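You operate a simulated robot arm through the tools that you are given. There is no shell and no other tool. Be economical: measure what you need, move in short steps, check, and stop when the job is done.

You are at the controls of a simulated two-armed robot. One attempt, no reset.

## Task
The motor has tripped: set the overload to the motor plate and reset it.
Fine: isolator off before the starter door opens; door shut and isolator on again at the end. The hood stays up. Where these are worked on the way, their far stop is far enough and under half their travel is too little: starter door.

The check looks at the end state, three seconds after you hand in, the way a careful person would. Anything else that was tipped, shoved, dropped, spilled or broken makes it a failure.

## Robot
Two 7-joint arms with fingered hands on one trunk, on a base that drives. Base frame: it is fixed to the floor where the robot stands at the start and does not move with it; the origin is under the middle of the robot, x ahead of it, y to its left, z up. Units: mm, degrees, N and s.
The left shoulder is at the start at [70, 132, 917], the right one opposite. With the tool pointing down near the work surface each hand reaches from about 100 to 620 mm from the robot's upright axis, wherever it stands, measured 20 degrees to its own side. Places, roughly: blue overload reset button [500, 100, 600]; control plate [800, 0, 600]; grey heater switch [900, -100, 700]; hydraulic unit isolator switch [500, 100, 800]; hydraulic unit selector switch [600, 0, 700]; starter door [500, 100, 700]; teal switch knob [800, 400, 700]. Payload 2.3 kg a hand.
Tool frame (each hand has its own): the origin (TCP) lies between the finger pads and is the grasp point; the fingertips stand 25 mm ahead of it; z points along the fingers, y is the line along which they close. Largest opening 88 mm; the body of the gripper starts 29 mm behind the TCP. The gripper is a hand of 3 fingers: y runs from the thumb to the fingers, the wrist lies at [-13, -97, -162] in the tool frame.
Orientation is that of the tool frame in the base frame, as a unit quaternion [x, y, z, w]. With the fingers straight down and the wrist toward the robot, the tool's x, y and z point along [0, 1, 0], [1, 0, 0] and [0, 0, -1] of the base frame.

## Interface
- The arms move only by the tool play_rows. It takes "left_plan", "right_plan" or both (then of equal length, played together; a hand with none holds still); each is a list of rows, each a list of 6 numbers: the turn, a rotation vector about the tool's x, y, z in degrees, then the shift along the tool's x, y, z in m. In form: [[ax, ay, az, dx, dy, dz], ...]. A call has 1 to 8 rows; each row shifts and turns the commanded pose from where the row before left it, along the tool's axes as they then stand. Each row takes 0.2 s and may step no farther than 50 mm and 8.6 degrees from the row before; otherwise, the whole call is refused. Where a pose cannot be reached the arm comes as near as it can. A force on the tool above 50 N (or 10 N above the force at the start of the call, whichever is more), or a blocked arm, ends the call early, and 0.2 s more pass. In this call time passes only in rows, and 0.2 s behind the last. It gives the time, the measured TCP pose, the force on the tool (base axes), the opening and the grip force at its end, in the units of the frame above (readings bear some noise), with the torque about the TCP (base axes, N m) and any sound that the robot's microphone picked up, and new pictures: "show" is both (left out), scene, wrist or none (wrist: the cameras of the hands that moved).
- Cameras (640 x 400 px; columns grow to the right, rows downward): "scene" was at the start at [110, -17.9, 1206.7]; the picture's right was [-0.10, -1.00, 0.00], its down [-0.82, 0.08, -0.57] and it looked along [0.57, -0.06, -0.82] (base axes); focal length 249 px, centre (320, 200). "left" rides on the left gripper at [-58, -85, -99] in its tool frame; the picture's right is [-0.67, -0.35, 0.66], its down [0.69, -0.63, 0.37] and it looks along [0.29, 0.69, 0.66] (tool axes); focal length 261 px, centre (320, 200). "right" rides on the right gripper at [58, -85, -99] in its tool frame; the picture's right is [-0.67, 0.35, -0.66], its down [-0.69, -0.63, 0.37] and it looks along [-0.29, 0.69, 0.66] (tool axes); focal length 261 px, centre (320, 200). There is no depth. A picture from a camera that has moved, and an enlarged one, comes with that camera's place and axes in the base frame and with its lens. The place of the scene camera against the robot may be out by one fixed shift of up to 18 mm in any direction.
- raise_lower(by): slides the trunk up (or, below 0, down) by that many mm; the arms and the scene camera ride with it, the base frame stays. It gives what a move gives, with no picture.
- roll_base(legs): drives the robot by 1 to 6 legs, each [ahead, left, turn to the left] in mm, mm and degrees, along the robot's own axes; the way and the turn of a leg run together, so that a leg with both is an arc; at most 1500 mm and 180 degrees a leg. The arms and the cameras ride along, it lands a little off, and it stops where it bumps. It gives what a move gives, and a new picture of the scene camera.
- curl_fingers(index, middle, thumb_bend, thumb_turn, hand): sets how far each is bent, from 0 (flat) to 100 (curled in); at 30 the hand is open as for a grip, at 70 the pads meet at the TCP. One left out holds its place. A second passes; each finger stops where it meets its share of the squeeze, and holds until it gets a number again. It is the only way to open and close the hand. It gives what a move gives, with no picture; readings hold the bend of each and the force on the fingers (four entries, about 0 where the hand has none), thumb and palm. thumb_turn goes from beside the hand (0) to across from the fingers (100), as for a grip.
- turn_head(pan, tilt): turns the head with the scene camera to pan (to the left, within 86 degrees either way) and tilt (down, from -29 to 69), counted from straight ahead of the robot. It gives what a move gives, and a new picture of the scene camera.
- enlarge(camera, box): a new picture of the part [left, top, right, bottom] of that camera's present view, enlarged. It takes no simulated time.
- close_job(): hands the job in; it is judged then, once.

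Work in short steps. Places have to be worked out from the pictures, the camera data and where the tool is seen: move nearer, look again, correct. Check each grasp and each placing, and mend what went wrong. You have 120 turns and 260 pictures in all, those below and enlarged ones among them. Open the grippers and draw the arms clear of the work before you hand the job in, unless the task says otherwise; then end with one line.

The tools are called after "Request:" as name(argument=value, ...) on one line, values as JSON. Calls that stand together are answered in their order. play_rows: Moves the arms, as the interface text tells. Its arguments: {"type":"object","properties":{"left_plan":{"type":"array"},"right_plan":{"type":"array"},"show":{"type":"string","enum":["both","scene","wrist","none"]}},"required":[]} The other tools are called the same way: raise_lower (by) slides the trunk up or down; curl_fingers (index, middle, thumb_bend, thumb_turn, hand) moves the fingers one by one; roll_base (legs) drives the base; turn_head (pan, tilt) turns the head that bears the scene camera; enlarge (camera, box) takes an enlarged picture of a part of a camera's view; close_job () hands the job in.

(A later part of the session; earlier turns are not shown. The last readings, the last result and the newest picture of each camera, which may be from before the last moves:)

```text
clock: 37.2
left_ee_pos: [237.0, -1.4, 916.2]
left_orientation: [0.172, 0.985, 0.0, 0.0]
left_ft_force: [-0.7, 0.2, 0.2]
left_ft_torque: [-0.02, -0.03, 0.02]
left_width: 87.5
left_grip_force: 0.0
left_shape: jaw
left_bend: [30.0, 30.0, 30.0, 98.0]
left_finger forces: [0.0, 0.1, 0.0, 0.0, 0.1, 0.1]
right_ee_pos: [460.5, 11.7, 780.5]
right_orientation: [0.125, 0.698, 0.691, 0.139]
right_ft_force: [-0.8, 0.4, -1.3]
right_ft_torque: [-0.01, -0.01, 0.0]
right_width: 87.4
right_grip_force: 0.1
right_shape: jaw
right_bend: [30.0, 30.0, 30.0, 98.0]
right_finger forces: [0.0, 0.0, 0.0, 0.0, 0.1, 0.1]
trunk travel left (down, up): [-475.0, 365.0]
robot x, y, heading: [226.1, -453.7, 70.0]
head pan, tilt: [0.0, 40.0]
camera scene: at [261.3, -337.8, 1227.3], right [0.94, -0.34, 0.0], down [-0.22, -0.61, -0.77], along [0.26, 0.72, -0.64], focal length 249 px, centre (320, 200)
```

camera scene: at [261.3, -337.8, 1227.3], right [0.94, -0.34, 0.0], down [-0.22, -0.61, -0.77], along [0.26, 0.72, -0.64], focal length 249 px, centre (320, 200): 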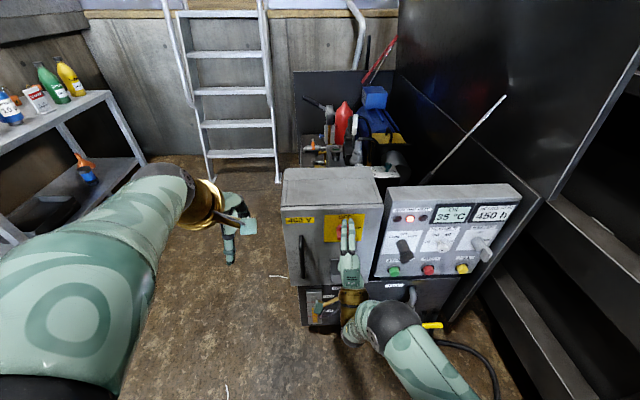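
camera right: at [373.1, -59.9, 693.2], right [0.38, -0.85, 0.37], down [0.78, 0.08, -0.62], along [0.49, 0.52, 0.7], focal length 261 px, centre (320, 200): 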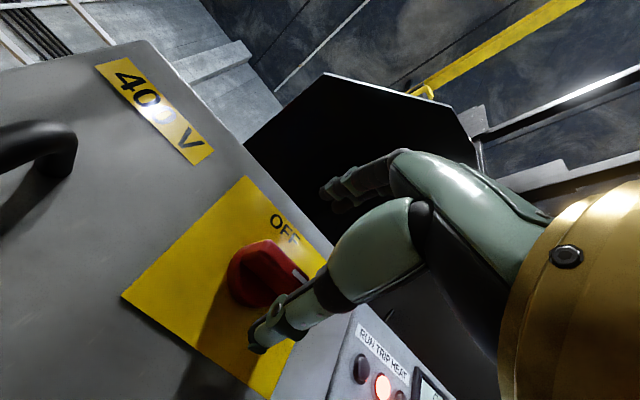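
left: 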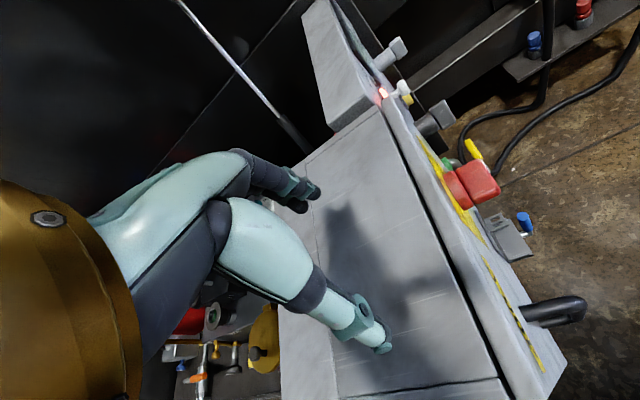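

TCP is 38 mm short of the bar and 12 mm high. I correct and advance 27 mm.

Request:
play_rows(right_plan=[[0, 0, 0, 0.003, -0.012, 0], [0, 0, 0, 0, 0, 0.014], [0, 0, 0, 0, 0, 0.013]], show="wrist")

Request:
enlarge(camera="scene", box=[290, 170, 390, 250])

```text
clock: 38.0
left_ee_pos: [237.9, -1.6, 914.3]
left_orientation: [0.172, 0.985, 0.0, 0.0]
left_ft_force: [0.4, 0.9, -0.4]
left_ft_torque: [-0.02, 0.0, -0.03]
left_width: 87.7
left_grip_force: 0.0
left_shape: jaw
left_bend: [30.0, 30.0, 30.0, 98.0]
left_finger forces: [0.0, 0.1, 0.0, 0.0, 0.0, 0.1]
right_ee_pos: [466.7, 38.4, 768.5]
right_orientation: [0.124, 0.698, 0.692, 0.138]
right_ft_force: [0.4, -0.8, -1.3]
right_ft_torque: [0.03, -0.02, 0.01]
right_width: 87.9
right_grip_force: 0.1
right_shape: jaw
right_bend: [30.0, 30.0, 30.0, 98.0]
right_finger forces: [0.0, 0.0, 0.0, 0.0, 0.1, 0.0]
trunk travel left (down, up): [-475.0, 365.0]
robot x, y, heading: [228.7, -454.2, 70.0]
head pan, tilt: [0.0, 40.0]
camera right: at [377.5, -33.9, 683.0], right [0.38, -0.85, 0.37], down [0.78, 0.08, -0.62], along [0.49, 0.52, 0.7], focal length 261 px, centre (320, 200)
```

right: 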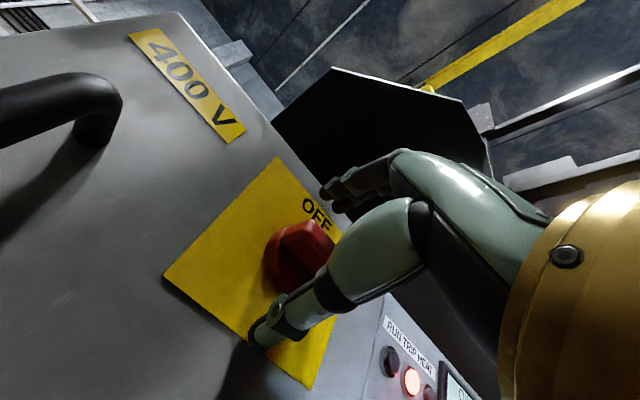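

```text
5.00 times, centred on (340, 210) of scene
camera zoom: at [261.3, -337.9, 1227.3], right [0.94, -0.34, 0.0], down [-0.22, -0.6, -0.77], along [0.26, 0.72, -0.64], focal length 1243 px, centre (220, 150)
```

zoom: 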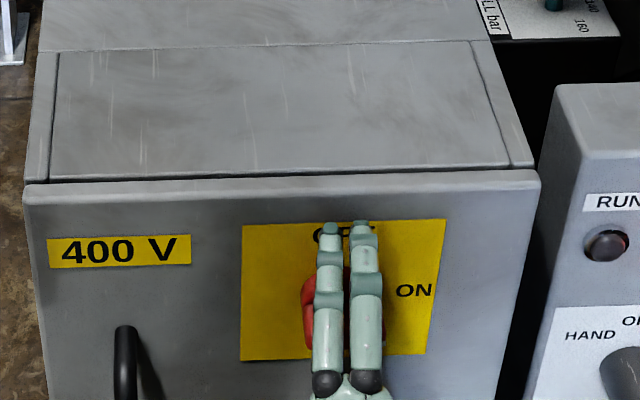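

Centred on the bar. Close the right hand on it.

Request:
curl_fingers(hand="right", index=68, middle=68, thumb_bend=68)

Request:
enlarge(camera="right", box=[120, 100, 440, 400])

```text
clock: 39.0
left_ee_pos: [237.5, -1.6, 915.2]
left_orientation: [0.171, 0.985, 0.0, 0.0]
left_ft_force: [-0.6, -0.3, -0.1]
left_ft_torque: [-0.02, 0.0, 0.0]
left_width: 87.6
left_grip_force: 0.2
left_shape: jaw
left_bend: [30.0, 30.0, 30.0, 98.0]
left_finger forces: [0.1, 0.1, 0.1, 0.0, 0.0, 0.0]
right_ee_pos: [467.8, 38.7, 769.3]
right_orientation: [0.124, 0.698, 0.692, 0.138]
right_ft_force: [0.5, 0.3, 1.1]
right_ft_torque: [0.03, -0.07, -0.02]
right_width: 28.1
right_grip_force: 10.3
right_shape: fingers
right_bend: [59.0, 61.0, 56.0, 97.0]
right_finger forces: [5.2, 5.9, 0.0, 0.0, 9.6, 0.0]
trunk travel left (down, up): [-475.0, 365.0]
robot x, y, heading: [222.7, -453.8, 70.2]
head pan, tilt: [0.0, 40.0]
```

```text
1.33 times, centred on (280, 250) of right
camera zoom: at [377.5, -34.2, 683.4], right [0.38, -0.85, 0.36], down [0.78, 0.08, -0.62], along [0.49, 0.52, 0.7], focal length 348 px, centre (373, 133)
```

zoom: 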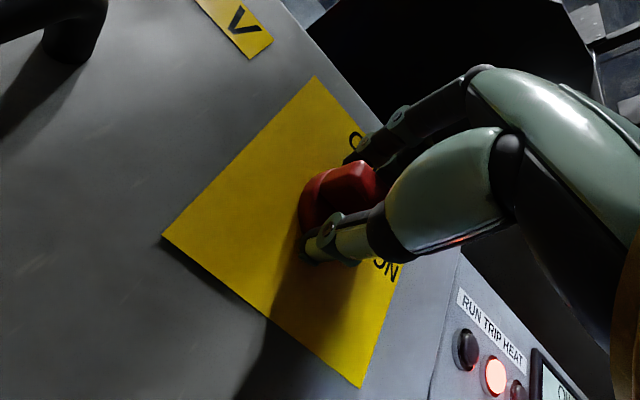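

Firm grip. I rotate counter-clockwise (ON → OFF).

Request:
play_rows(right_plan=[[0, 0, -8.5, 0, 0, 0], [0, 0, -8.5, 0, 0, 0], [0, 0, -8.5, 0, 0, 0], [0, 0, -8.5, 0, 0, 0], [0, 0, -8.5, 0, 0, 0], [0, 0, -8.5, 0, 0, 0]], show="scene")

Request:
enlarge(camera="scene", box=[290, 170, 390, 250])

```text
clock: 40.2
left_ee_pos: [233.8, -10.5, 920.9]
left_orientation: [0.173, 0.985, 0.005, 0.0]
left_ft_force: [0.3, -0.3, 0.0]
left_ft_torque: [0.02, 0.0, -0.01]
left_width: 87.2
left_grip_force: 0.0
left_shape: jaw
left_bend: [30.0, 30.0, 30.0, 98.0]
left_finger forces: [0.1, 0.0, 0.0, 0.0, 0.0, 0.1]
right_ee_pos: [498.0, 31.6, 773.2]
right_orientation: [-0.124, 0.691, 0.612, 0.364]
right_ft_force: [-10.4, -20.8, 7.6]
right_ft_torque: [0.43, 0.0, 0.53]
right_width: 11.2
right_grip_force: 14.1
right_shape: fingers
right_bend: [60.0, 68.0, 68.0, 97.0]
right_finger forces: [27.8, 0.0, 0.0, 0.1, 0.0, 0.0]
right hand out of reach, approached as far as the arm can: row 3, 4, 5
trunk travel left (down, up): [-475.0, 365.0]
robot x, y, heading: [229.3, -456.6, 70.1]
head pan, tilt: [0.0, 40.0]
stopped in row 5 (right hand): the force on the tool passed its limit (the readings are from after the stop); the commanded pose is now the measured one
camera scene: at [256.7, -352.0, 1229.0], right [0.94, -0.34, 0.0], down [-0.22, -0.6, -0.77], along [0.26, 0.73, -0.63], focal length 249 px, centre (320, 200)
```

scene: 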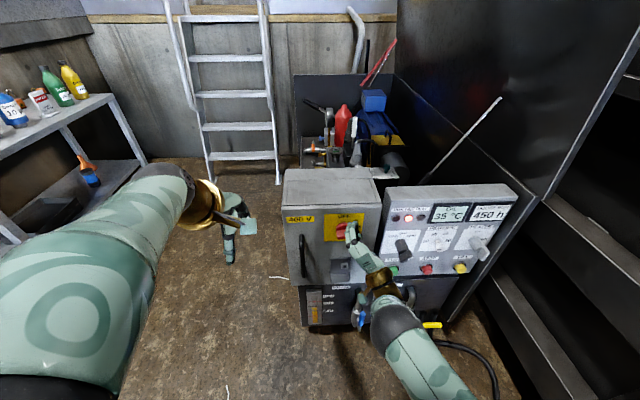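

```text
5.00 times, centred on (340, 210) of scene
camera zoom: at [256.7, -352.0, 1229.0], right [0.94, -0.34, 0.0], down [-0.22, -0.6, -0.77], along [0.26, 0.73, -0.63], focal length 1243 px, centre (220, 150)
```

zoom: 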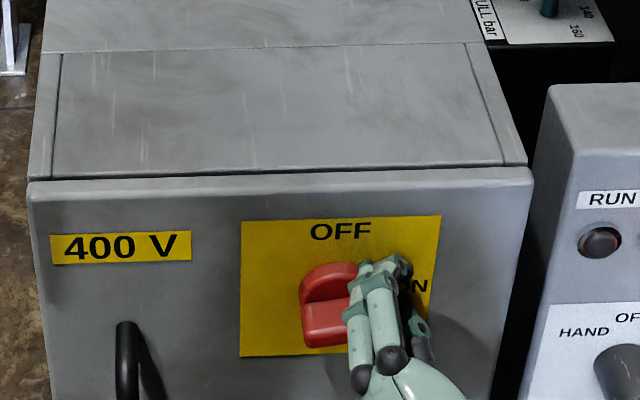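

The arm ran out of inward reach and slipped off; knob is still ON and undamaged. I open, back off, and unroll the wrist.

Request:
curl_fingers(hand="right", index=30, middle=30, thumb_bend=30)

Request:
play_rows(right_plan=[[0, 0, 0, 0, 0, -0.03], [0, 0, 0, 0, 0, -0.03], [0, 0, 8.5, 0, 0, 0], [0, 0, 8.5, 0, 0, 0], [0, 0, 8.5, 0, 0, 0], [0, 0, 8.5, 0, 0, 0]], show="none")

Request:
roll_base(legs=[[0, 120, 0]])

```text
clock: 41.2
left_ee_pos: [234.6, -10.5, 919.6]
left_orientation: [0.172, 0.985, 0.004, 0.0]
left_ft_force: [0.0, -0.1, 0.7]
left_ft_torque: [-0.02, 0.0, 0.03]
left_width: 87.7
left_grip_force: 0.0
left_shape: jaw
left_bend: [30.0, 30.0, 30.0, 98.0]
left_finger forces: [0.1, 0.0, 0.0, 0.0, 0.1, 0.0]
right_ee_pos: [502.0, 34.3, 769.3]
right_orientation: [-0.124, 0.693, 0.61, 0.364]
right_ft_force: [-7.0, -35.5, -6.2]
right_ft_torque: [0.74, -0.28, 0.75]
right_width: 56.4
right_grip_force: 19.8
right_shape: fingers
right_bend: [75.0, 30.0, 30.0, 97.0]
right_finger forces: [21.3, 17.5, 0.1, 0.1, 0.0, 0.0]
trunk travel left (down, up): [-475.0, 365.0]
robot x, y, heading: [228.3, -458.9, 70.3]
head pan, tilt: [0.0, 40.0]
```

```text
clock: 42.6
left_ee_pos: [236.1, -2.8, 914.7]
left_orientation: [0.171, 0.985, -0.001, 0.0]
left_ft_force: [0.6, 0.0, 0.3]
left_ft_torque: [0.03, 0.0, 0.01]
left_width: 87.5
left_grip_force: 0.1
left_shape: jaw
left_bend: [30.0, 30.0, 30.0, 98.0]
left_finger forces: [0.0, 0.0, 0.0, 0.1, 0.0, 0.0]
right_ee_pos: [490.4, -1.4, 741.7]
right_orientation: [0.085, 0.701, 0.686, 0.174]
right_ft_force: [0.8, -0.5, -0.6]
right_ft_torque: [-0.01, 0.03, -0.02]
right_width: 84.6
right_grip_force: 0.2
right_shape: fingers
right_bend: [30.0, 30.0, 30.0, 97.0]
right_finger forces: [0.0, 0.0, 0.0, 0.0, 0.0, 0.1]
right hand out of reach, approached as far as the arm can: row 1, 2, 6
trunk travel left (down, up): [-475.0, 365.0]
robot x, y, heading: [227.9, -458.7, 70.6]
head pan, tilt: [0.0, 40.0]
```

```text
clock: 43.8
left_ee_pos: [123.7, 36.5, 914.9]
left_orientation: [0.171, 0.985, -0.001, 0.0]
left_ft_force: [0.6, -0.8, -1.1]
left_ft_torque: [-0.01, -0.03, 0.0]
left_width: 87.9
left_grip_force: 0.0
left_shape: jaw
left_bend: [30.0, 30.0, 30.0, 98.0]
left_finger forces: [0.1, 0.0, 0.0, 0.0, 0.0, 0.0]
right_ee_pos: [378.3, 40.7, 741.5]
right_orientation: [0.085, 0.702, 0.686, 0.173]
right_ft_force: [0.4, 0.2, -0.9]
right_ft_torque: [0.05, -0.03, 0.0]
right_width: 84.8
right_grip_force: 0.1
right_shape: fingers
right_bend: [30.0, 30.0, 30.0, 97.0]
right_finger forces: [0.1, 0.0, 0.0, 0.0, 0.0, 0.0]
trunk travel left (down, up): [-475.0, 365.0]
robot x, y, heading: [112.7, -418.8, 70.2]
head pan, tilt: [0.0, 40.0]
camera scene: at [148.3, -298.7, 1227.3], right [0.94, -0.34, 0.0], down [-0.22, -0.61, -0.77], along [0.26, 0.72, -0.64], focal length 249 px, centre (320, 200)
```

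scene: 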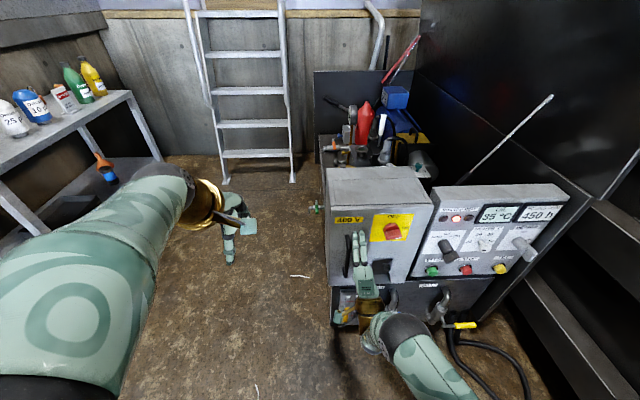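

The hand is near the door handle now; back off first, then move right and up to in front of the knob.

Request:
play_rows(right_plan=[[0, 0, 0, 0, 0, -0.03], [0, 0, 6.8, 0, 0.013, 0], [0, 0, 0, -0.03, 0.013, 0], [0, 0, 0, -0.03, 0, 0], [0, 0, 0, -0.025, 0, 0.02]], show="both")

```text
clock: 45.0
left_ee_pos: [125.8, 37.8, 915.6]
left_orientation: [0.171, 0.985, 0.001, -0.001]
left_ft_force: [0.9, -0.2, 0.0]
left_ft_torque: [0.02, -0.02, 0.01]
left_width: 87.7
left_grip_force: 0.0
left_shape: jaw
left_bend: [30.0, 30.0, 30.0, 98.0]
left_finger forces: [0.1, 0.0, 0.0, 0.0, 0.1, 0.0]
right_ee_pos: [377.3, 65.2, 752.4]
right_orientation: [0.128, 0.695, 0.695, 0.134]
right_ft_force: [1.3, -2.0, 0.6]
right_ft_torque: [-0.09, -0.08, 0.02]
right_width: 85.5
right_grip_force: 1.2
right_shape: fingers
right_bend: [30.0, 30.0, 29.0, 99.0]
right_finger forces: [0.1, 0.1, 0.1, 0.0, 2.2, 0.1]
right hand out of reach, approached as far as the arm can: row 1, 2, 3, 4, 5
trunk travel left (down, up): [-475.0, 365.0]
robot x, y, heading: [116.6, -418.0, 70.3]
head pan, tilt: [0.0, 40.0]
camera scene: at [149.3, -298.8, 1227.3], right [0.94, -0.34, 0.0], down [-0.22, -0.61, -0.77], along [0.26, 0.72, -0.64], focal length 249 px, centre (320, 200)
camera right: at [285.7, -6.7, 667.7], right [0.38, -0.85, 0.35], down [0.78, 0.09, -0.62], along [0.5, 0.51, 0.7], focal length 261 px, centre (320, 200)
```

scene: 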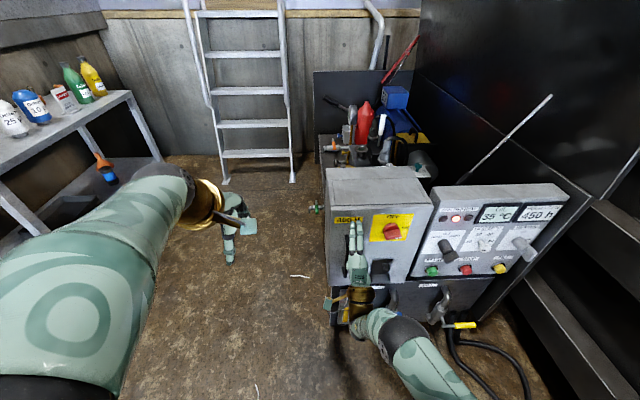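
right: 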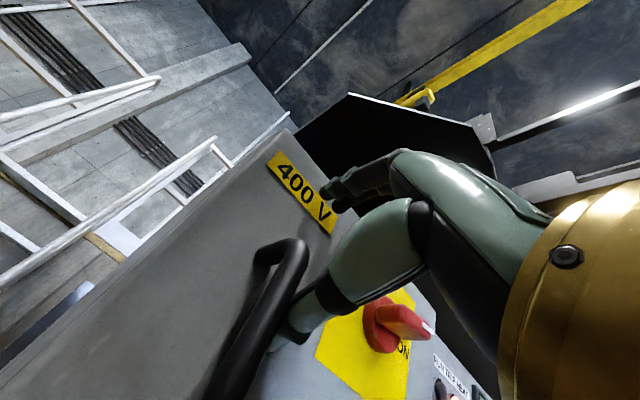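

The arm is stuck in a poor configuration, with the thumb near the handle. I roll straight back 130 mm to free it.

Request:
roll_base(legs=[[-130, 0, 0]])

Request:
play_rows(right_plan=[[0, 0, 0, -0.001, 0, 0], [0, 0, 0, -0.02, 0, 0], [0, 0, 0, -0.02, 0, 0]], show="scene")

```text
clock: 46.3
left_ee_pos: [81.1, -84.8, 917.1]
left_orientation: [0.171, 0.985, 0.0, 0.0]
left_ft_force: [0.5, -0.8, 0.4]
left_ft_torque: [-0.02, 0.03, 0.01]
left_width: 87.5
left_grip_force: 0.1
left_shape: jaw
left_bend: [30.0, 30.0, 30.0, 98.0]
left_finger forces: [0.0, 0.0, 0.0, 0.0, 0.1, 0.1]
right_ee_pos: [331.1, -58.2, 752.8]
right_orientation: [0.129, 0.695, 0.694, 0.136]
right_ft_force: [0.1, -0.4, 0.7]
right_ft_torque: [-0.01, -0.02, -0.01]
right_width: 84.8
right_grip_force: 0.0
right_shape: fingers
right_bend: [30.0, 30.0, 30.0, 98.0]
right_finger forces: [0.0, 0.0, 0.0, 0.0, 0.1, 0.0]
trunk travel left (down, up): [-475.0, 365.0]
robot x, y, heading: [72.6, -536.3, 70.5]
head pan, tilt: [0.0, 40.0]
camera scene: at [104.5, -421.1, 1227.3], right [0.94, -0.34, 0.0], down [-0.22, -0.6, -0.77], along [0.26, 0.72, -0.64], focal length 249 px, centre (320, 200)
```

scene: 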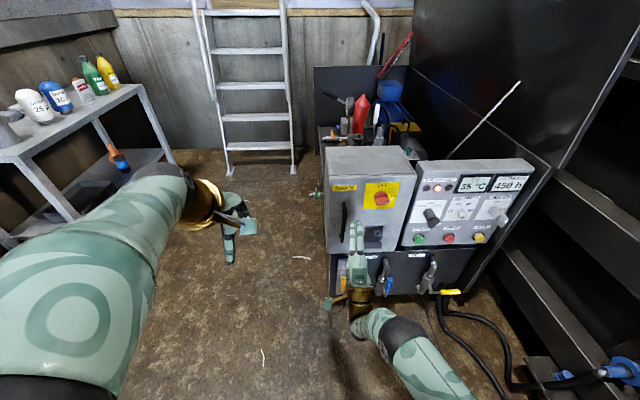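

```text
clock: 47.1
left_ee_pos: [81.4, -84.8, 915.7]
left_orientation: [0.172, 0.985, 0.0, 0.001]
left_ft_force: [-0.1, -0.5, -0.5]
left_ft_torque: [0.0, -0.02, 0.0]
left_width: 87.6
left_grip_force: 0.2
left_shape: jaw
left_bend: [30.0, 30.0, 30.0, 98.0]
left_finger forces: [0.1, 0.1, 0.0, 0.0, 0.1, 0.0]
right_ee_pos: [344.5, -52.4, 743.7]
right_orientation: [0.131, 0.694, 0.694, 0.139]
right_ft_force: [0.8, -0.3, 0.2]
right_ft_torque: [0.02, 0.02, 0.02]
right_width: 84.6
right_grip_force: 0.1
right_shape: fingers
right_bend: [30.0, 30.0, 30.0, 98.0]
right_finger forces: [0.0, 0.0, 0.0, 0.0, 0.1, 0.0]
right hand out of reach, approached as far as the arm can: row 2, 3
trunk travel left (down, up): [-475.0, 365.0]
robot x, y, heading: [71.3, -537.4, 70.1]
head pan, tilt: [0.0, 40.0]
camera scene: at [104.7, -421.0, 1227.3], right [0.94, -0.34, 0.0], down [-0.22, -0.61, -0.77], along [0.26, 0.72, -0.64], focal length 249 px, centre (320, 200)
```

scene: 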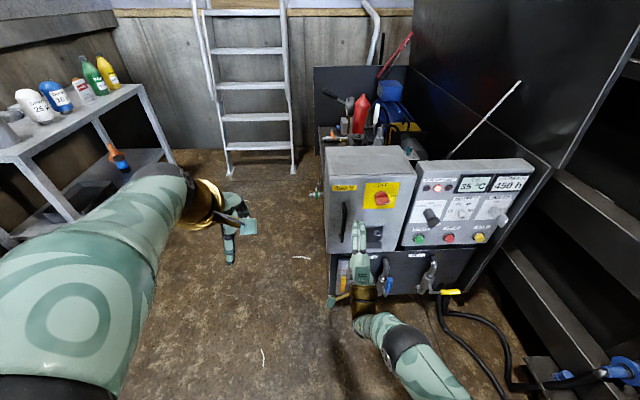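

The wrist is likely at its extension limit since the shoulder is high above. I roll back a little and lower the trunk so the forearm can lie level.

Request:
roll_base(legs=[[-130, 0, 0]])

Request:
raise_lower(by=-220)

Request:
play_rows(right_plan=[[0, 0, 0, 0, 0.04, 0], [0, 0, 0, 0, 0.04, 0], [0, 0, 0, 0, 0.04, 0], [0, 0, 0, -0.03, 0.03, 0], [0, 0, 0, -0.03, 0.03, 0]], show="scene")

```text
clock: 48.4
left_ee_pos: [36.1, -207.5, 916.5]
left_orientation: [0.173, 0.985, 0.0, 0.001]
left_ft_force: [1.1, 0.1, -0.5]
left_ft_torque: [0.02, 0.01, 0.0]
left_width: 87.9
left_grip_force: 0.0
left_shape: jaw
left_bend: [30.0, 30.0, 30.0, 98.0]
left_finger forces: [0.0, 0.1, 0.1, 0.0, 0.1, 0.1]
right_ee_pos: [300.7, -174.6, 744.7]
right_orientation: [0.131, 0.694, 0.694, 0.138]
right_ft_force: [0.5, 0.4, -0.2]
right_ft_torque: [0.02, 0.06, 0.01]
right_width: 84.5
right_grip_force: 0.0
right_shape: fingers
right_bend: [30.0, 30.0, 30.0, 98.0]
right_finger forces: [0.0, 0.0, 0.0, 0.0, 0.0, 0.0]
trunk travel left (down, up): [-475.0, 365.0]
robot x, y, heading: [23.9, -658.5, 70.2]
head pan, tilt: [0.0, 40.0]
camera scene: at [60.6, -543.6, 1227.3], right [0.94, -0.34, 0.0], down [-0.22, -0.6, -0.77], along [0.26, 0.72, -0.64], focal length 249 px, centre (320, 200)
```

scene: 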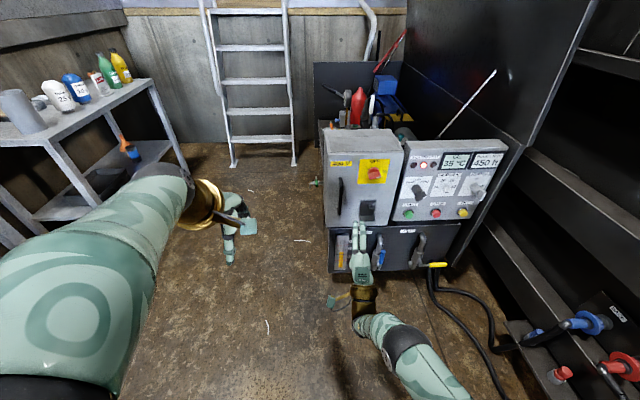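

```text
clock: 50.7
left_ee_pos: [36.3, -208.2, 695.5]
left_orientation: [0.174, 0.985, 0.0, 0.0]
left_ft_force: [0.4, 0.0, -0.5]
left_ft_torque: [0.01, -0.01, -0.03]
left_width: 87.5
left_grip_force: 0.1
left_shape: jaw
left_bend: [30.0, 30.0, 30.0, 98.0]
left_finger forces: [0.0, 0.0, 0.1, 0.1, 0.0, 0.0]
right_ee_pos: [300.7, -175.0, 522.9]
right_orientation: [0.13, 0.694, 0.694, 0.139]
right_ft_force: [0.5, -0.2, -0.1]
right_ft_torque: [-0.02, -0.01, 0.01]
right_width: 84.7
right_grip_force: 0.1
right_shape: fingers
right_bend: [30.0, 30.0, 30.0, 98.0]
right_finger forces: [0.1, 0.0, 0.0, 0.1, 0.1, 0.0]
trunk travel left (down, up): [-255.0, 585.0]
robot x, y, heading: [28.6, -656.4, 70.2]
head pan, tilt: [0.0, 40.0]
```

```text
clock: 51.9
left_ee_pos: [36.3, -207.3, 696.0]
left_orientation: [0.173, 0.985, 0.0, 0.0]
left_ft_force: [1.0, -0.4, -0.7]
left_ft_torque: [0.01, 0.0, 0.03]
left_width: 87.8
left_grip_force: 0.1
left_shape: jaw
left_bend: [30.0, 30.0, 30.0, 98.0]
left_finger forces: [0.0, 0.0, 0.2, 0.0, 0.0, 0.0]
right_ee_pos: [300.0, -175.7, 708.4]
right_orientation: [0.134, 0.694, 0.693, 0.142]
right_ft_force: [-0.6, -0.5, 0.1]
right_ft_torque: [0.0, -0.01, 0.02]
right_width: 84.3
right_grip_force: 0.0
right_shape: fingers
right_bend: [30.0, 30.0, 30.0, 98.0]
right_finger forces: [0.1, 0.0, 0.0, 0.0, 0.1, 0.0]
right hand out of reach, approached as far as the arm can: row 1, 3, 4, 5
trunk travel left (down, up): [-255.0, 585.0]
robot x, y, heading: [26.0, -659.7, 69.9]
head pan, tilt: [0.0, 40.0]
camera scene: at [60.5, -544.0, 1007.3], right [0.94, -0.34, 0.0], down [-0.22, -0.6, -0.77], along [0.26, 0.72, -0.64], focal length 249 px, centre (320, 200)
```

scene: 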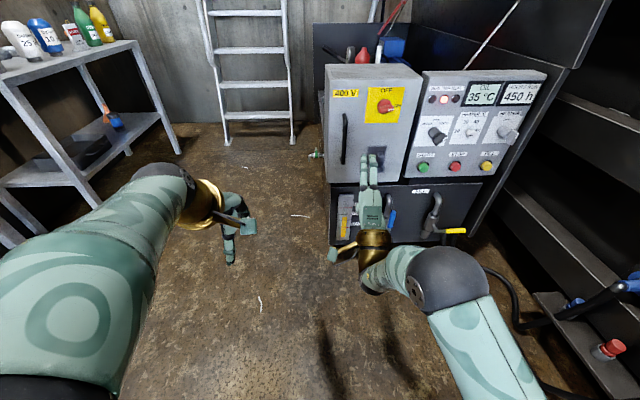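

Right arm can't be made to work well in that orientation. New plan: use the left hand with fingers pointing steeply down and push the bar's left end down (turns it counter-clockwise). First raise the trunk and restore the right hand to its tucked pose.

Request:
raise_lower(by=220)

Request:
play_rows(right_plan=[[8.5, 0, 0, 0, 0, -0.01], [8.5, 0, 0, 0, 0, -0.01], [8.5, 0, 0, 0, 0, -0.01], [8.5, 0, 0, 0, 0, -0.01], [8.5, 0, 0, 0, 0, -0.01], [8.5, 0, 0, 0, 0, -0.01], [8.5, 0, 0, 0, 0, 0], [8.5, 0, 0, 0, 0, 0]], show="none")

Request:
play_rows(right_plan=[[8.5, 0, 0, 0, 0, 0], [8.5, 0, 0, 0, 0, 0], [5, 0, 0, -0.02, 0, -0.02], [0, 0, 0, -0.02, -0.02, -0.02], [0, 0, 0, -0.02, -0.02, -0.02]], show="scene")

```text
clock: 54.3
left_ee_pos: [38.3, -206.6, 916.0]
left_orientation: [0.173, 0.985, 0.0, 0.0]
left_ft_force: [0.8, -0.9, -0.9]
left_ft_torque: [0.01, -0.02, -0.03]
left_width: 87.6
left_grip_force: 0.1
left_shape: jaw
left_bend: [30.0, 30.0, 30.0, 98.0]
left_finger forces: [0.0, 0.0, 0.1, 0.0, 0.1, 0.1]
right_ee_pos: [300.1, -174.8, 927.9]
right_orientation: [0.135, 0.693, 0.693, 0.143]
right_ft_force: [0.1, -0.1, -0.4]
right_ft_torque: [-0.01, 0.0, 0.01]
right_width: 84.6
right_grip_force: 0.1
right_shape: fingers
right_bend: [30.0, 30.0, 30.0, 98.0]
right_finger forces: [0.0, 0.0, 0.1, 0.0, 0.1, 0.0]
trunk travel left (down, up): [-475.0, 365.0]
robot x, y, heading: [27.1, -658.6, 70.1]
head pan, tilt: [0.0, 40.0]
```

```text
clock: 56.1
left_ee_pos: [36.8, -207.1, 915.3]
left_orientation: [0.173, 0.985, 0.001, 0.0]
left_ft_force: [0.0, -0.4, 0.1]
left_ft_torque: [-0.01, 0.01, -0.01]
left_width: 87.7
left_grip_force: 0.1
left_shape: jaw
left_bend: [30.0, 30.0, 30.0, 98.0]
left_finger forces: [0.0, 0.1, 0.0, 0.0, 0.0, 0.1]
right_ee_pos: [279.1, -223.2, 949.5]
right_orientation: [0.191, 0.963, 0.187, 0.043]
right_ft_force: [0.9, 0.5, -0.3]
right_ft_torque: [0.0, -0.01, 0.03]
right_width: 84.7
right_grip_force: 0.0
right_shape: fingers
right_bend: [30.0, 30.0, 30.0, 98.0]
right_finger forces: [0.1, 0.0, 0.0, 0.1, 0.0, 0.0]
trunk travel left (down, up): [-475.0, 365.0]
robot x, y, heading: [27.4, -660.3, 70.0]
head pan, tilt: [0.0, 40.0]
```

```text
clock: 57.3
left_ee_pos: [38.5, -207.3, 915.5]
left_orientation: [0.173, 0.985, 0.0, 0.0]
left_ft_force: [-1.5, -0.4, 0.5]
left_ft_torque: [0.01, 0.0, 0.02]
left_width: 87.7
left_grip_force: 0.0
left_shape: jaw
left_bend: [30.0, 30.0, 30.0, 98.0]
left_finger forces: [0.0, 0.1, 0.1, 0.0, 0.0, 0.0]
right_ee_pos: [318.2, -284.8, 1009.3]
right_orientation: [0.197, 0.98, 0.0, 0.006]
right_ft_force: [-0.2, 0.0, -0.2]
right_ft_torque: [0.0, -0.02, -0.02]
right_width: 84.6
right_grip_force: 0.1
right_shape: fingers
right_bend: [30.0, 30.0, 30.0, 98.0]
right_finger forces: [0.1, 0.1, 0.1, 0.1, 0.0, 0.0]
trunk travel left (down, up): [-475.0, 365.0]
robot x, y, heading: [28.4, -658.6, 70.0]
head pan, tilt: [0.0, 40.0]
camera scene: at [60.7, -544.6, 1227.4], right [0.94, -0.34, 0.0], down [-0.22, -0.6, -0.77], along [0.26, 0.72, -0.64], focal length 249 px, centre (320, 200)
```

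scene: 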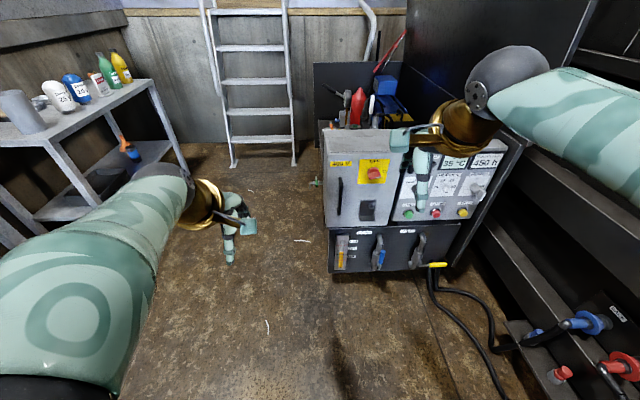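

Right hand is out of the way. I roll right and forward to put the knob in front of the left arm.

Request:
roll_base(legs=[[0, -236, 0], [240, 0, 0]])

Request:
play_rows(left_plan=[[-8.5, 0, 0, 0, 0, 0], [-8.5, 0, 0, 0, 0, 0], [-8.5, 0, 0, 0, 0, 0], [-8.5, 0, 0, 0, 0, 0]], show="both")

```text
clock: 60.4
left_ee_pos: [340.0, -69.2, 916.6]
left_orientation: [0.173, 0.985, 0.001, 0.0]
left_ft_force: [-0.1, 0.3, -0.4]
left_ft_torque: [-0.01, 0.03, 0.0]
left_width: 87.9
left_grip_force: 0.0
left_shape: jaw
left_bend: [30.0, 30.0, 30.0, 98.0]
left_finger forces: [0.0, 0.1, 0.0, 0.1, 0.1, 0.0]
right_ee_pos: [621.1, -146.5, 1009.2]
right_orientation: [0.197, 0.98, -0.001, 0.006]
right_ft_force: [0.1, 0.2, -1.3]
right_ft_torque: [0.0, 0.0, -0.04]
right_width: 84.7
right_grip_force: 0.1
right_shape: fingers
right_bend: [30.0, 30.0, 30.0, 98.0]
right_finger forces: [0.0, 0.1, 0.0, 0.0, 0.0, 0.0]
trunk travel left (down, up): [-475.0, 365.0]
robot x, y, heading: [330.5, -520.9, 70.3]
head pan, tilt: [0.0, 40.0]
camera scene: at [362.2, -405.4, 1227.3], right [0.94, -0.34, 0.0], down [-0.22, -0.6, -0.77], along [0.26, 0.72, -0.64], focal length 249 px, centre (320, 200)
```

scene: 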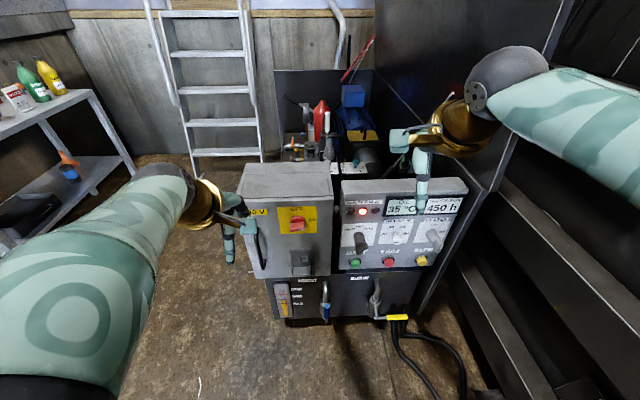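

```text
clock: 61.4
left_ee_pos: [340.9, -40.8, 904.3]
left_orientation: [0.166, 0.942, 0.288, 0.051]
left_ft_force: [0.3, -0.3, 0.4]
left_ft_torque: [0.0, -0.01, 0.02]
left_width: 87.7
left_grip_force: 0.0
left_shape: jaw
left_bend: [30.0, 30.0, 30.0, 98.0]
left_finger forces: [0.0, 0.0, 0.1, 0.1, 0.0, 0.1]
left hand out of reach, approached as far as the arm can: row 1, 2, 3
right_ee_pos: [620.3, -146.4, 1008.6]
right_orientation: [0.198, 0.98, 0.0, 0.006]
right_ft_force: [-0.3, 0.9, 0.3]
right_ft_torque: [0.04, 0.02, -0.03]
right_width: 84.4
right_grip_force: 0.1
right_shape: fingers
right_bend: [30.0, 30.0, 30.0, 98.0]
right_finger forces: [0.1, 0.0, 0.0, 0.0, 0.1, 0.0]
trunk travel left (down, up): [-475.0, 365.0]
robot x, y, heading: [330.9, -520.4, 69.9]
head pan, tilt: [0.0, 40.0]
camera scene: at [362.3, -405.0, 1227.3], right [0.94, -0.34, 0.0], down [-0.22, -0.6, -0.77], along [0.26, 0.72, -0.64], focal length 249 px, centre (320, 200)
camera left: at [350.2, -179.1, 938.5], right [0.66, -0.16, -0.74], down [-0.75, -0.06, -0.66], along [0.06, 0.99, -0.16], focal length 261 px, centre (320, 200)
```

scene: 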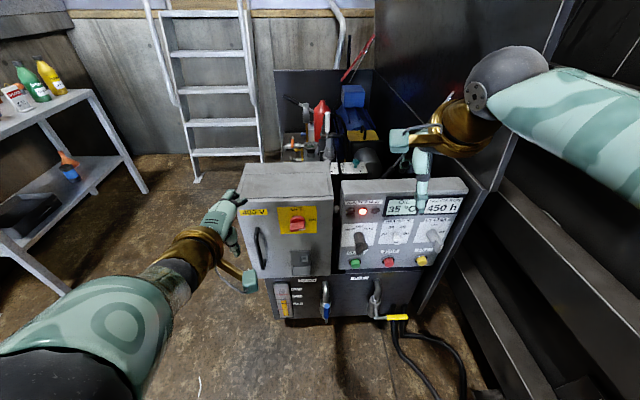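
left: 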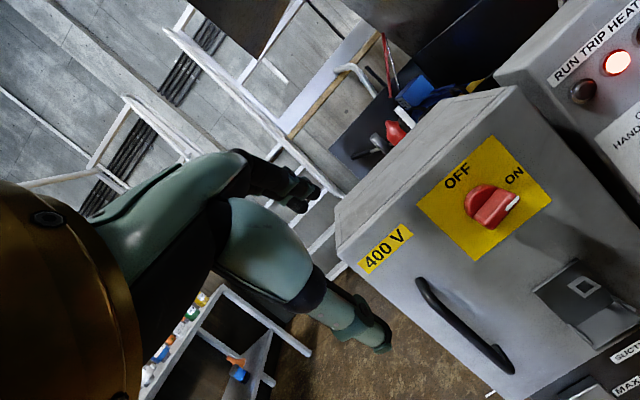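

Hand is now pitched ~34° from vertical, reachable. I close the left fingers into a pusher and bring it in front and above the bar's left end.

Request:
curl_fingers(hand="left", index=70, middle=70, thumb_bend=70)

Request:
play_rows(left_plan=[[0, 0, 0, -0.022, 0.009, 0.037], [0, 0, 0, -0.022, 0.009, 0.037], [0, 0, 0, -0.022, 0.009, 0.037]], show="both")

```text
clock: 62.4
left_ee_pos: [339.8, -40.7, 904.5]
left_orientation: [0.166, 0.942, 0.288, 0.051]
left_ft_force: [0.4, -0.1, -0.4]
left_ft_torque: [-0.02, 0.03, -0.01]
left_width: 0.0
left_grip_force: 0.2
left_shape: fingers
left_bend: [70.0, 70.0, 70.0, 98.0]
left_finger forces: [0.0, 0.0, 0.1, 0.0, 0.1, 0.1]
right_ee_pos: [621.4, -147.0, 1007.8]
right_orientation: [0.198, 0.98, 0.0, 0.005]
right_ft_force: [-0.2, -0.3, 0.5]
right_ft_torque: [-0.01, 0.0, -0.03]
right_width: 84.9
right_grip_force: 0.0
right_shape: fingers
right_bend: [30.0, 30.0, 30.0, 98.0]
right_finger forces: [0.0, 0.0, 0.0, 0.0, 0.0, 0.1]
trunk travel left (down, up): [-475.0, 365.0]
robot x, y, heading: [324.8, -526.3, 69.9]
head pan, tilt: [0.0, 40.0]
```

```text
clock: 63.2
left_ee_pos: [379.8, 57.6, 870.1]
left_orientation: [0.158, 0.944, 0.284, 0.06]
left_ft_force: [0.7, -0.1, -0.7]
left_ft_torque: [0.0, 0.01, 0.05]
left_width: 0.0
left_grip_force: 0.0
left_shape: fingers
left_bend: [70.0, 70.0, 70.0, 98.0]
left_finger forces: [0.0, 0.0, 0.1, 0.0, 0.0, 0.0]
left hand out of reach, approached as far as the arm can: row 1, 2, 3
right_ee_pos: [621.2, -144.7, 1007.7]
right_orientation: [0.198, 0.98, -0.001, 0.007]
right_ft_force: [-0.5, 0.6, 0.3]
right_ft_torque: [0.0, 0.0, 0.02]
right_width: 84.9
right_grip_force: 0.1
right_shape: fingers
right_bend: [30.0, 30.0, 30.0, 98.0]
right_finger forces: [0.1, 0.0, 0.1, 0.1, 0.0, 0.0]
trunk travel left (down, up): [-475.0, 365.0]
robot x, y, heading: [326.2, -518.3, 70.0]
head pan, tilt: [0.0, 40.0]
camera scene: at [362.9, -403.4, 1227.1], right [0.94, -0.34, 0.0], down [-0.22, -0.61, -0.76], along [0.26, 0.72, -0.64], focal length 249 px, centre (320, 200)
camera left: at [389.8, -79.3, 904.6], right [0.67, -0.16, -0.72], down [-0.74, -0.08, -0.67], along [0.05, 0.98, -0.17], focal length 261 px, centre (320, 200)
```

scene: 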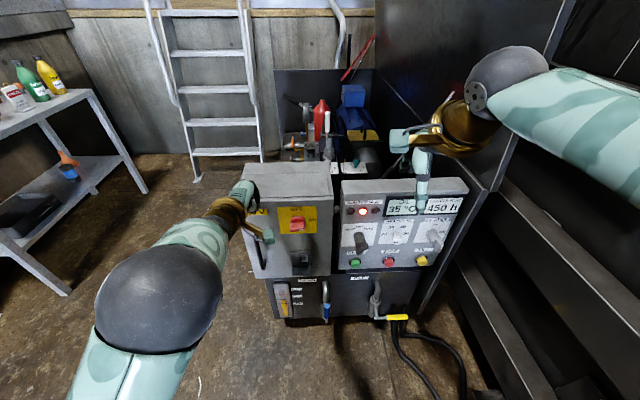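
left: 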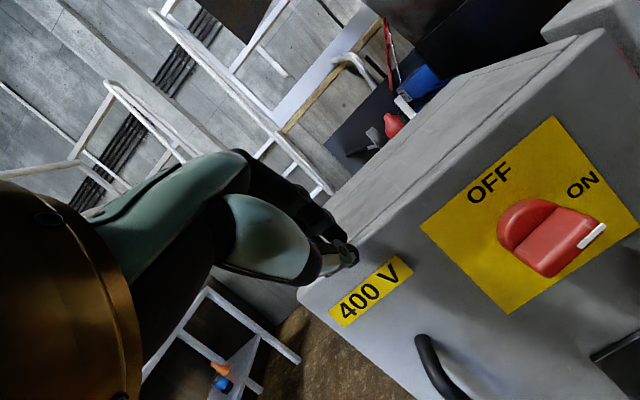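

The arm again fell short of the commanded pose. I test whether it still converges toward it when given time.

Request:
play_rows(left_plan=[[0, 0, 0, 0, 0, -0.01], [0, 0, 0, 0, 0, -0.01], [0, 0, 0, -0.01, 0, -0.01], [0, 0, 0, -0.01, 0, -0.01]], show="none")

```text
clock: 64.2
left_ee_pos: [384.9, 31.0, 905.4]
left_orientation: [0.158, 0.944, 0.285, 0.058]
left_ft_force: [0.7, -0.6, -0.7]
left_ft_torque: [0.02, 0.01, 0.0]
left_width: 0.0
left_grip_force: 0.2
left_shape: fingers
left_bend: [70.0, 70.0, 70.0, 98.0]
left_finger forces: [0.0, 0.0, 0.0, 0.0, 0.0, 0.0]
left hand out of reach, approached as far as the arm can: row 4
right_ee_pos: [620.7, -146.7, 1009.6]
right_orientation: [0.198, 0.98, 0.0, 0.007]
right_ft_force: [-0.2, 0.4, 0.6]
right_ft_torque: [0.0, 0.01, 0.0]
right_width: 84.7
right_grip_force: 0.1
right_shape: fingers
right_bend: [30.0, 30.0, 30.0, 98.0]
right_finger forces: [0.1, 0.0, 0.1, 0.1, 0.0, 0.0]
trunk travel left (down, up): [-475.0, 365.0]
robot x, y, heading: [329.5, -520.3, 69.8]
head pan, tilt: [0.0, 40.0]
```

Lateral inward reach is the limit; the arms work best ~20° to their own side. I roll right 90 and forward 30 so the knob sits in front of the left shoulder.

Request:
roll_base(legs=[[30, -90, 0]])

Request:
play_rows(left_plan=[[0, 0, 0, 0.015, 0, 0], [0, 0, 0, 0.015, 0, 0]], show="both")

```text
clock: 65.3
left_ee_pos: [481.9, 27.7, 905.4]
left_orientation: [0.16, 0.943, 0.286, 0.06]
left_ft_force: [0.3, 0.2, -0.2]
left_ft_torque: [-0.01, -0.03, -0.01]
left_width: 0.5
left_grip_force: 0.0
left_shape: fingers
left_bend: [70.0, 70.0, 70.0, 98.0]
left_finger forces: [0.1, 0.0, 0.1, 0.1, 0.0, 0.0]
right_ee_pos: [712.4, -147.9, 1008.7]
right_orientation: [0.198, 0.98, -0.001, 0.006]
right_ft_force: [-0.5, -0.7, -0.1]
right_ft_torque: [0.03, 0.02, -0.01]
right_width: 84.7
right_grip_force: 0.0
right_shape: fingers
right_bend: [30.0, 30.0, 30.0, 98.0]
right_finger forces: [0.1, 0.1, 0.1, 0.0, 0.0, 0.1]
trunk travel left (down, up): [-475.0, 365.0]
robot x, y, heading: [421.5, -522.7, 69.6]
head pan, tilt: [0.0, 40.0]
camera scene: at [455.5, -406.6, 1227.3], right [0.94, -0.34, 0.0], down [-0.22, -0.6, -0.77], along [0.26, 0.72, -0.64], focal length 249 px, centre (320, 200)
```

scene: 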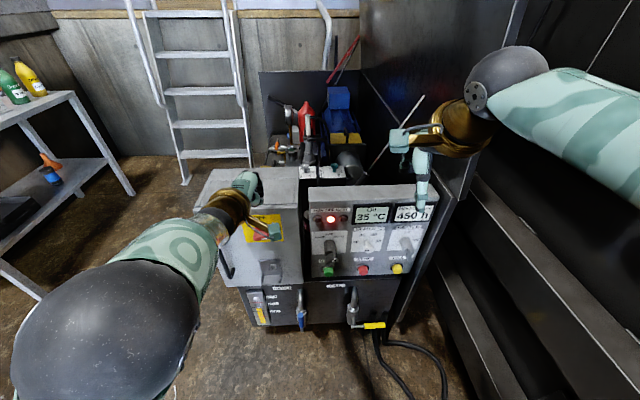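

```text
clock: 65.9
left_ee_pos: [449.5, 40.2, 910.2]
left_orientation: [0.152, 0.942, 0.289, 0.071]
left_ft_force: [0.2, 0.1, 0.4]
left_ft_torque: [0.0, 0.01, 0.0]
left_width: 0.1
left_grip_force: 0.1
left_shape: fingers
left_bend: [70.0, 70.0, 70.0, 98.0]
left_finger forces: [0.1, 0.0, 0.0, 0.0, 0.0, 0.0]
right_ee_pos: [714.0, -147.9, 1008.0]
right_orientation: [0.197, 0.98, 0.0, 0.006]
right_ft_force: [-0.2, 1.3, -0.4]
right_ft_torque: [0.05, -0.01, 0.01]
right_width: 84.2
right_grip_force: 0.1
right_shape: fingers
right_bend: [30.0, 30.0, 30.0, 98.0]
right_finger forces: [0.0, 0.1, 0.0, 0.0, 0.1, 0.1]
trunk travel left (down, up): [-475.0, 365.0]
robot x, y, heading: [422.5, -520.8, 70.0]
head pan, tilt: [0.0, 40.0]
camera scene: at [455.9, -406.4, 1227.3], right [0.94, -0.34, 0.0], down [-0.22, -0.6, -0.77], along [0.26, 0.72, -0.64], focal length 249 px, centre (320, 200)
camera left: at [459.7, -96.7, 946.1], right [0.69, -0.15, -0.71], down [-0.72, -0.08, -0.69], along [0.05, 0.99, -0.16], focal length 261 px, centre (320, 200)
```

scene: 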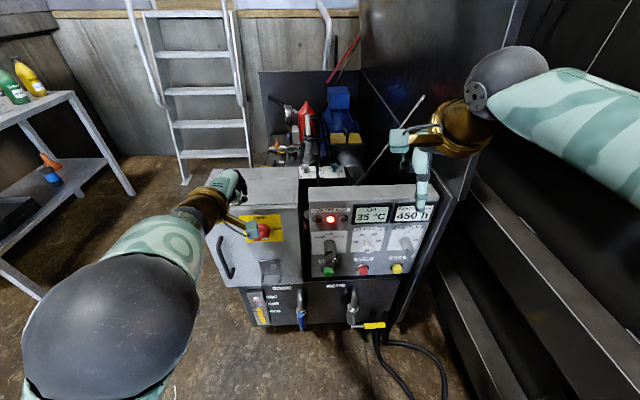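
left: 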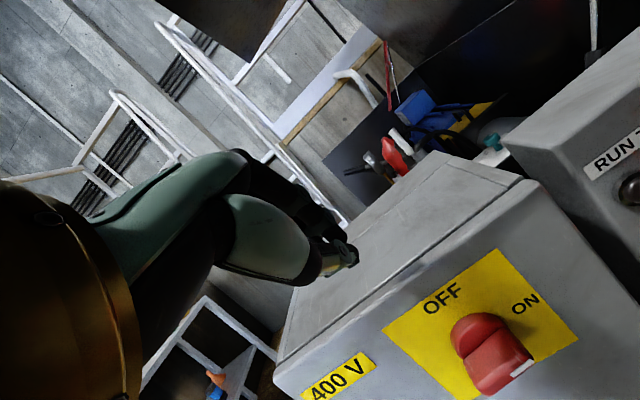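

Free motion now. I move the closed fingers back and down to just in front of and above the bar's left end.

Request:
play_rows(left_plan=[[0, 0, 0, 0.005, -0.036, 0], [0, 0, 0, 0.006, -0.035, 0.01], [0, 0, 0, 0, 0, 0.021], [0, 0, 0, 0, 0, 0.021]], show="wrist")

Request:
enlarge(camera="scene", box=[200, 150, 320, 250])

```text
clock: 66.9
left_ee_pos: [418.8, 24.9, 829.6]
left_orientation: [0.155, 0.945, 0.282, 0.068]
left_ft_force: [-0.1, 0.4, 0.0]
left_ft_torque: [0.0, -0.01, 0.0]
left_width: 0.0
left_grip_force: 0.0
left_shape: fingers
left_bend: [70.0, 70.0, 70.0, 98.0]
left_finger forces: [0.0, 0.1, 0.1, 0.0, 0.0, 0.0]
left hand out of reach, approached as far as the arm can: row 3, 4
right_ee_pos: [714.8, -147.6, 1008.8]
right_orientation: [0.198, 0.98, 0.0, 0.006]
right_ft_force: [0.6, 0.2, -0.4]
right_ft_torque: [0.0, 0.01, 0.0]
right_width: 84.9
right_grip_force: 0.0
right_shape: fingers
right_bend: [30.0, 30.0, 30.0, 98.0]
right_finger forces: [0.0, 0.1, 0.0, 0.1, 0.0, 0.0]
trunk travel left (down, up): [-475.0, 365.0]
robot x, y, heading: [419.4, -520.3, 70.1]
head pan, tilt: [0.0, 40.0]
camera left: at [430.4, -112.5, 867.2], right [0.68, -0.16, -0.71], down [-0.73, -0.09, -0.68], along [0.05, 0.98, -0.18], focal length 261 px, centre (320, 200)
```

left: 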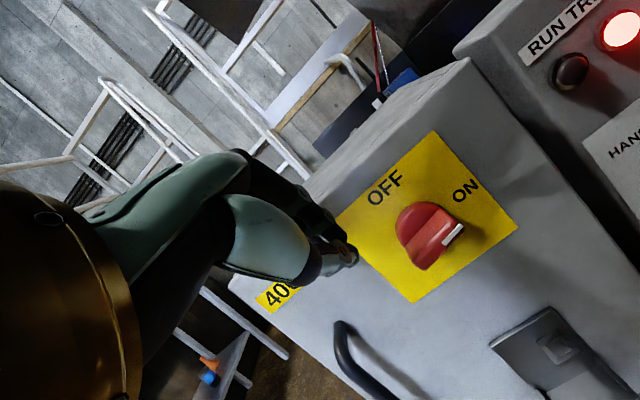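

```text
4.00 times, centred on (260, 200) of scene
camera zoom: at [456.1, -406.2, 1227.2], right [0.94, -0.34, 0.0], down [-0.22, -0.6, -0.77], along [0.26, 0.72, -0.64], focal length 995 px, centre (560, 200)
```

zoom: 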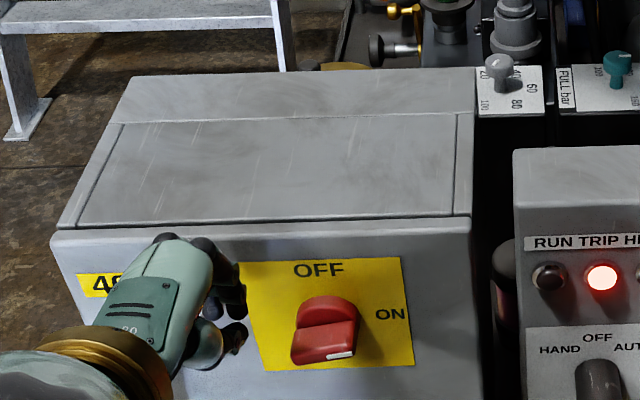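

The reach shrinks as the hand gets low relative to the shoulder. I retract up the tool axis, lower the trunk 110 mm, then re-approach.

Request:
play_rows(left_plan=[[0, 0, 0, 0, 0, -0.045], [0, 0, 0, 0, 0, -0.045]], show="none")

Request:
raise_lower(by=-110)

Request:
play_rows(left_plan=[[0, 0, 0, -0.02, 0.01, 0], [0, 0, 0, -0.02, 0.01, 0]], show="wrist")

```text
clock: 67.5
left_ee_pos: [402.3, -26.0, 905.5]
left_orientation: [0.159, 0.943, 0.286, 0.062]
left_ft_force: [-0.4, 0.5, -0.3]
left_ft_torque: [0.0, 0.02, -0.06]
left_width: 0.0
left_grip_force: 0.0
left_shape: fingers
left_bend: [70.0, 70.0, 70.0, 98.0]
left_finger forces: [0.0, 0.1, 0.1, 0.0, 0.0, 0.0]
right_ee_pos: [714.5, -149.9, 1008.6]
right_orientation: [0.198, 0.98, 0.001, 0.006]
right_ft_force: [0.6, 0.7, 0.1]
right_ft_torque: [-0.03, -0.02, 0.03]
right_width: 84.8
right_grip_force: 0.2
right_shape: fingers
right_bend: [30.0, 30.0, 30.0, 98.0]
right_finger forces: [0.0, 0.0, 0.0, 0.0, 0.0, 0.1]
trunk travel left (down, up): [-475.0, 365.0]
robot x, y, heading: [420.1, -523.7, 70.1]
head pan, tilt: [0.0, 40.0]
```

```text
clock: 68.9
left_ee_pos: [402.7, -25.0, 795.1]
left_orientation: [0.159, 0.943, 0.286, 0.062]
left_ft_force: [0.4, 0.7, -0.5]
left_ft_torque: [0.0, 0.02, -0.04]
left_width: 0.2
left_grip_force: 0.0
left_shape: fingers
left_bend: [70.0, 70.0, 70.0, 98.0]
left_finger forces: [0.0, 0.0, 0.0, 0.1, 0.1, 0.0]
right_ee_pos: [713.4, -148.4, 898.8]
right_orientation: [0.198, 0.98, 0.0, 0.006]
right_ft_force: [1.2, 0.0, 0.0]
right_ft_torque: [0.0, 0.01, 0.01]
right_width: 84.7
right_grip_force: 0.0
right_shape: fingers
right_bend: [30.0, 30.0, 30.0, 98.0]
right_finger forces: [0.0, 0.1, 0.1, 0.0, 0.1, 0.0]
trunk travel left (down, up): [-365.0, 475.0]
robot x, y, heading: [420.0, -523.8, 70.0]
head pan, tilt: [0.0, 40.0]
```

```text
clock: 69.5
left_ee_pos: [445.9, -24.1, 807.4]
left_orientation: [0.161, 0.943, 0.286, 0.062]
left_ft_force: [-0.2, -0.6, 0.3]
left_ft_torque: [0.01, -0.02, -0.01]
left_width: 0.0
left_grip_force: 0.0
left_shape: fingers
left_bend: [70.0, 70.0, 70.0, 98.0]
left_finger forces: [0.1, 0.0, 0.0, 0.1, 0.1, 0.1]
right_ee_pos: [713.2, -147.3, 898.2]
right_orientation: [0.198, 0.98, -0.001, 0.006]
right_ft_force: [-0.6, -0.4, 0.1]
right_ft_torque: [-0.02, 0.03, -0.04]
right_width: 84.6
right_grip_force: 0.0
right_shape: fingers
right_bend: [30.0, 30.0, 30.0, 98.0]
right_finger forces: [0.0, 0.0, 0.1, 0.0, 0.0, 0.0]
trunk travel left (down, up): [-365.0, 475.0]
robot x, y, heading: [421.7, -522.7, 70.0]
head pan, tilt: [0.0, 40.0]
camera left: at [455.6, -160.9, 843.5], right [0.67, -0.16, -0.72], down [-0.74, -0.08, -0.67], along [0.05, 0.98, -0.17], focal length 261 px, centre (320, 200)
```

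left: 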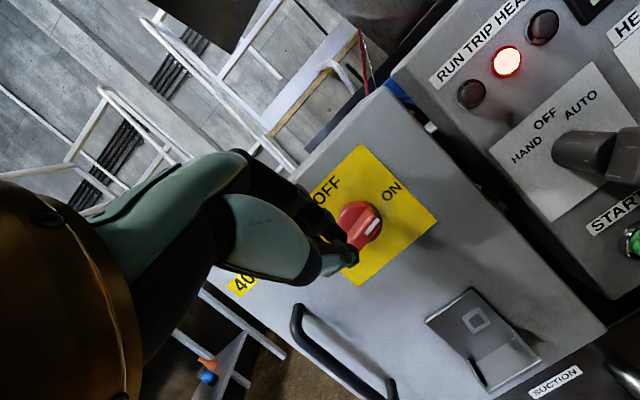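

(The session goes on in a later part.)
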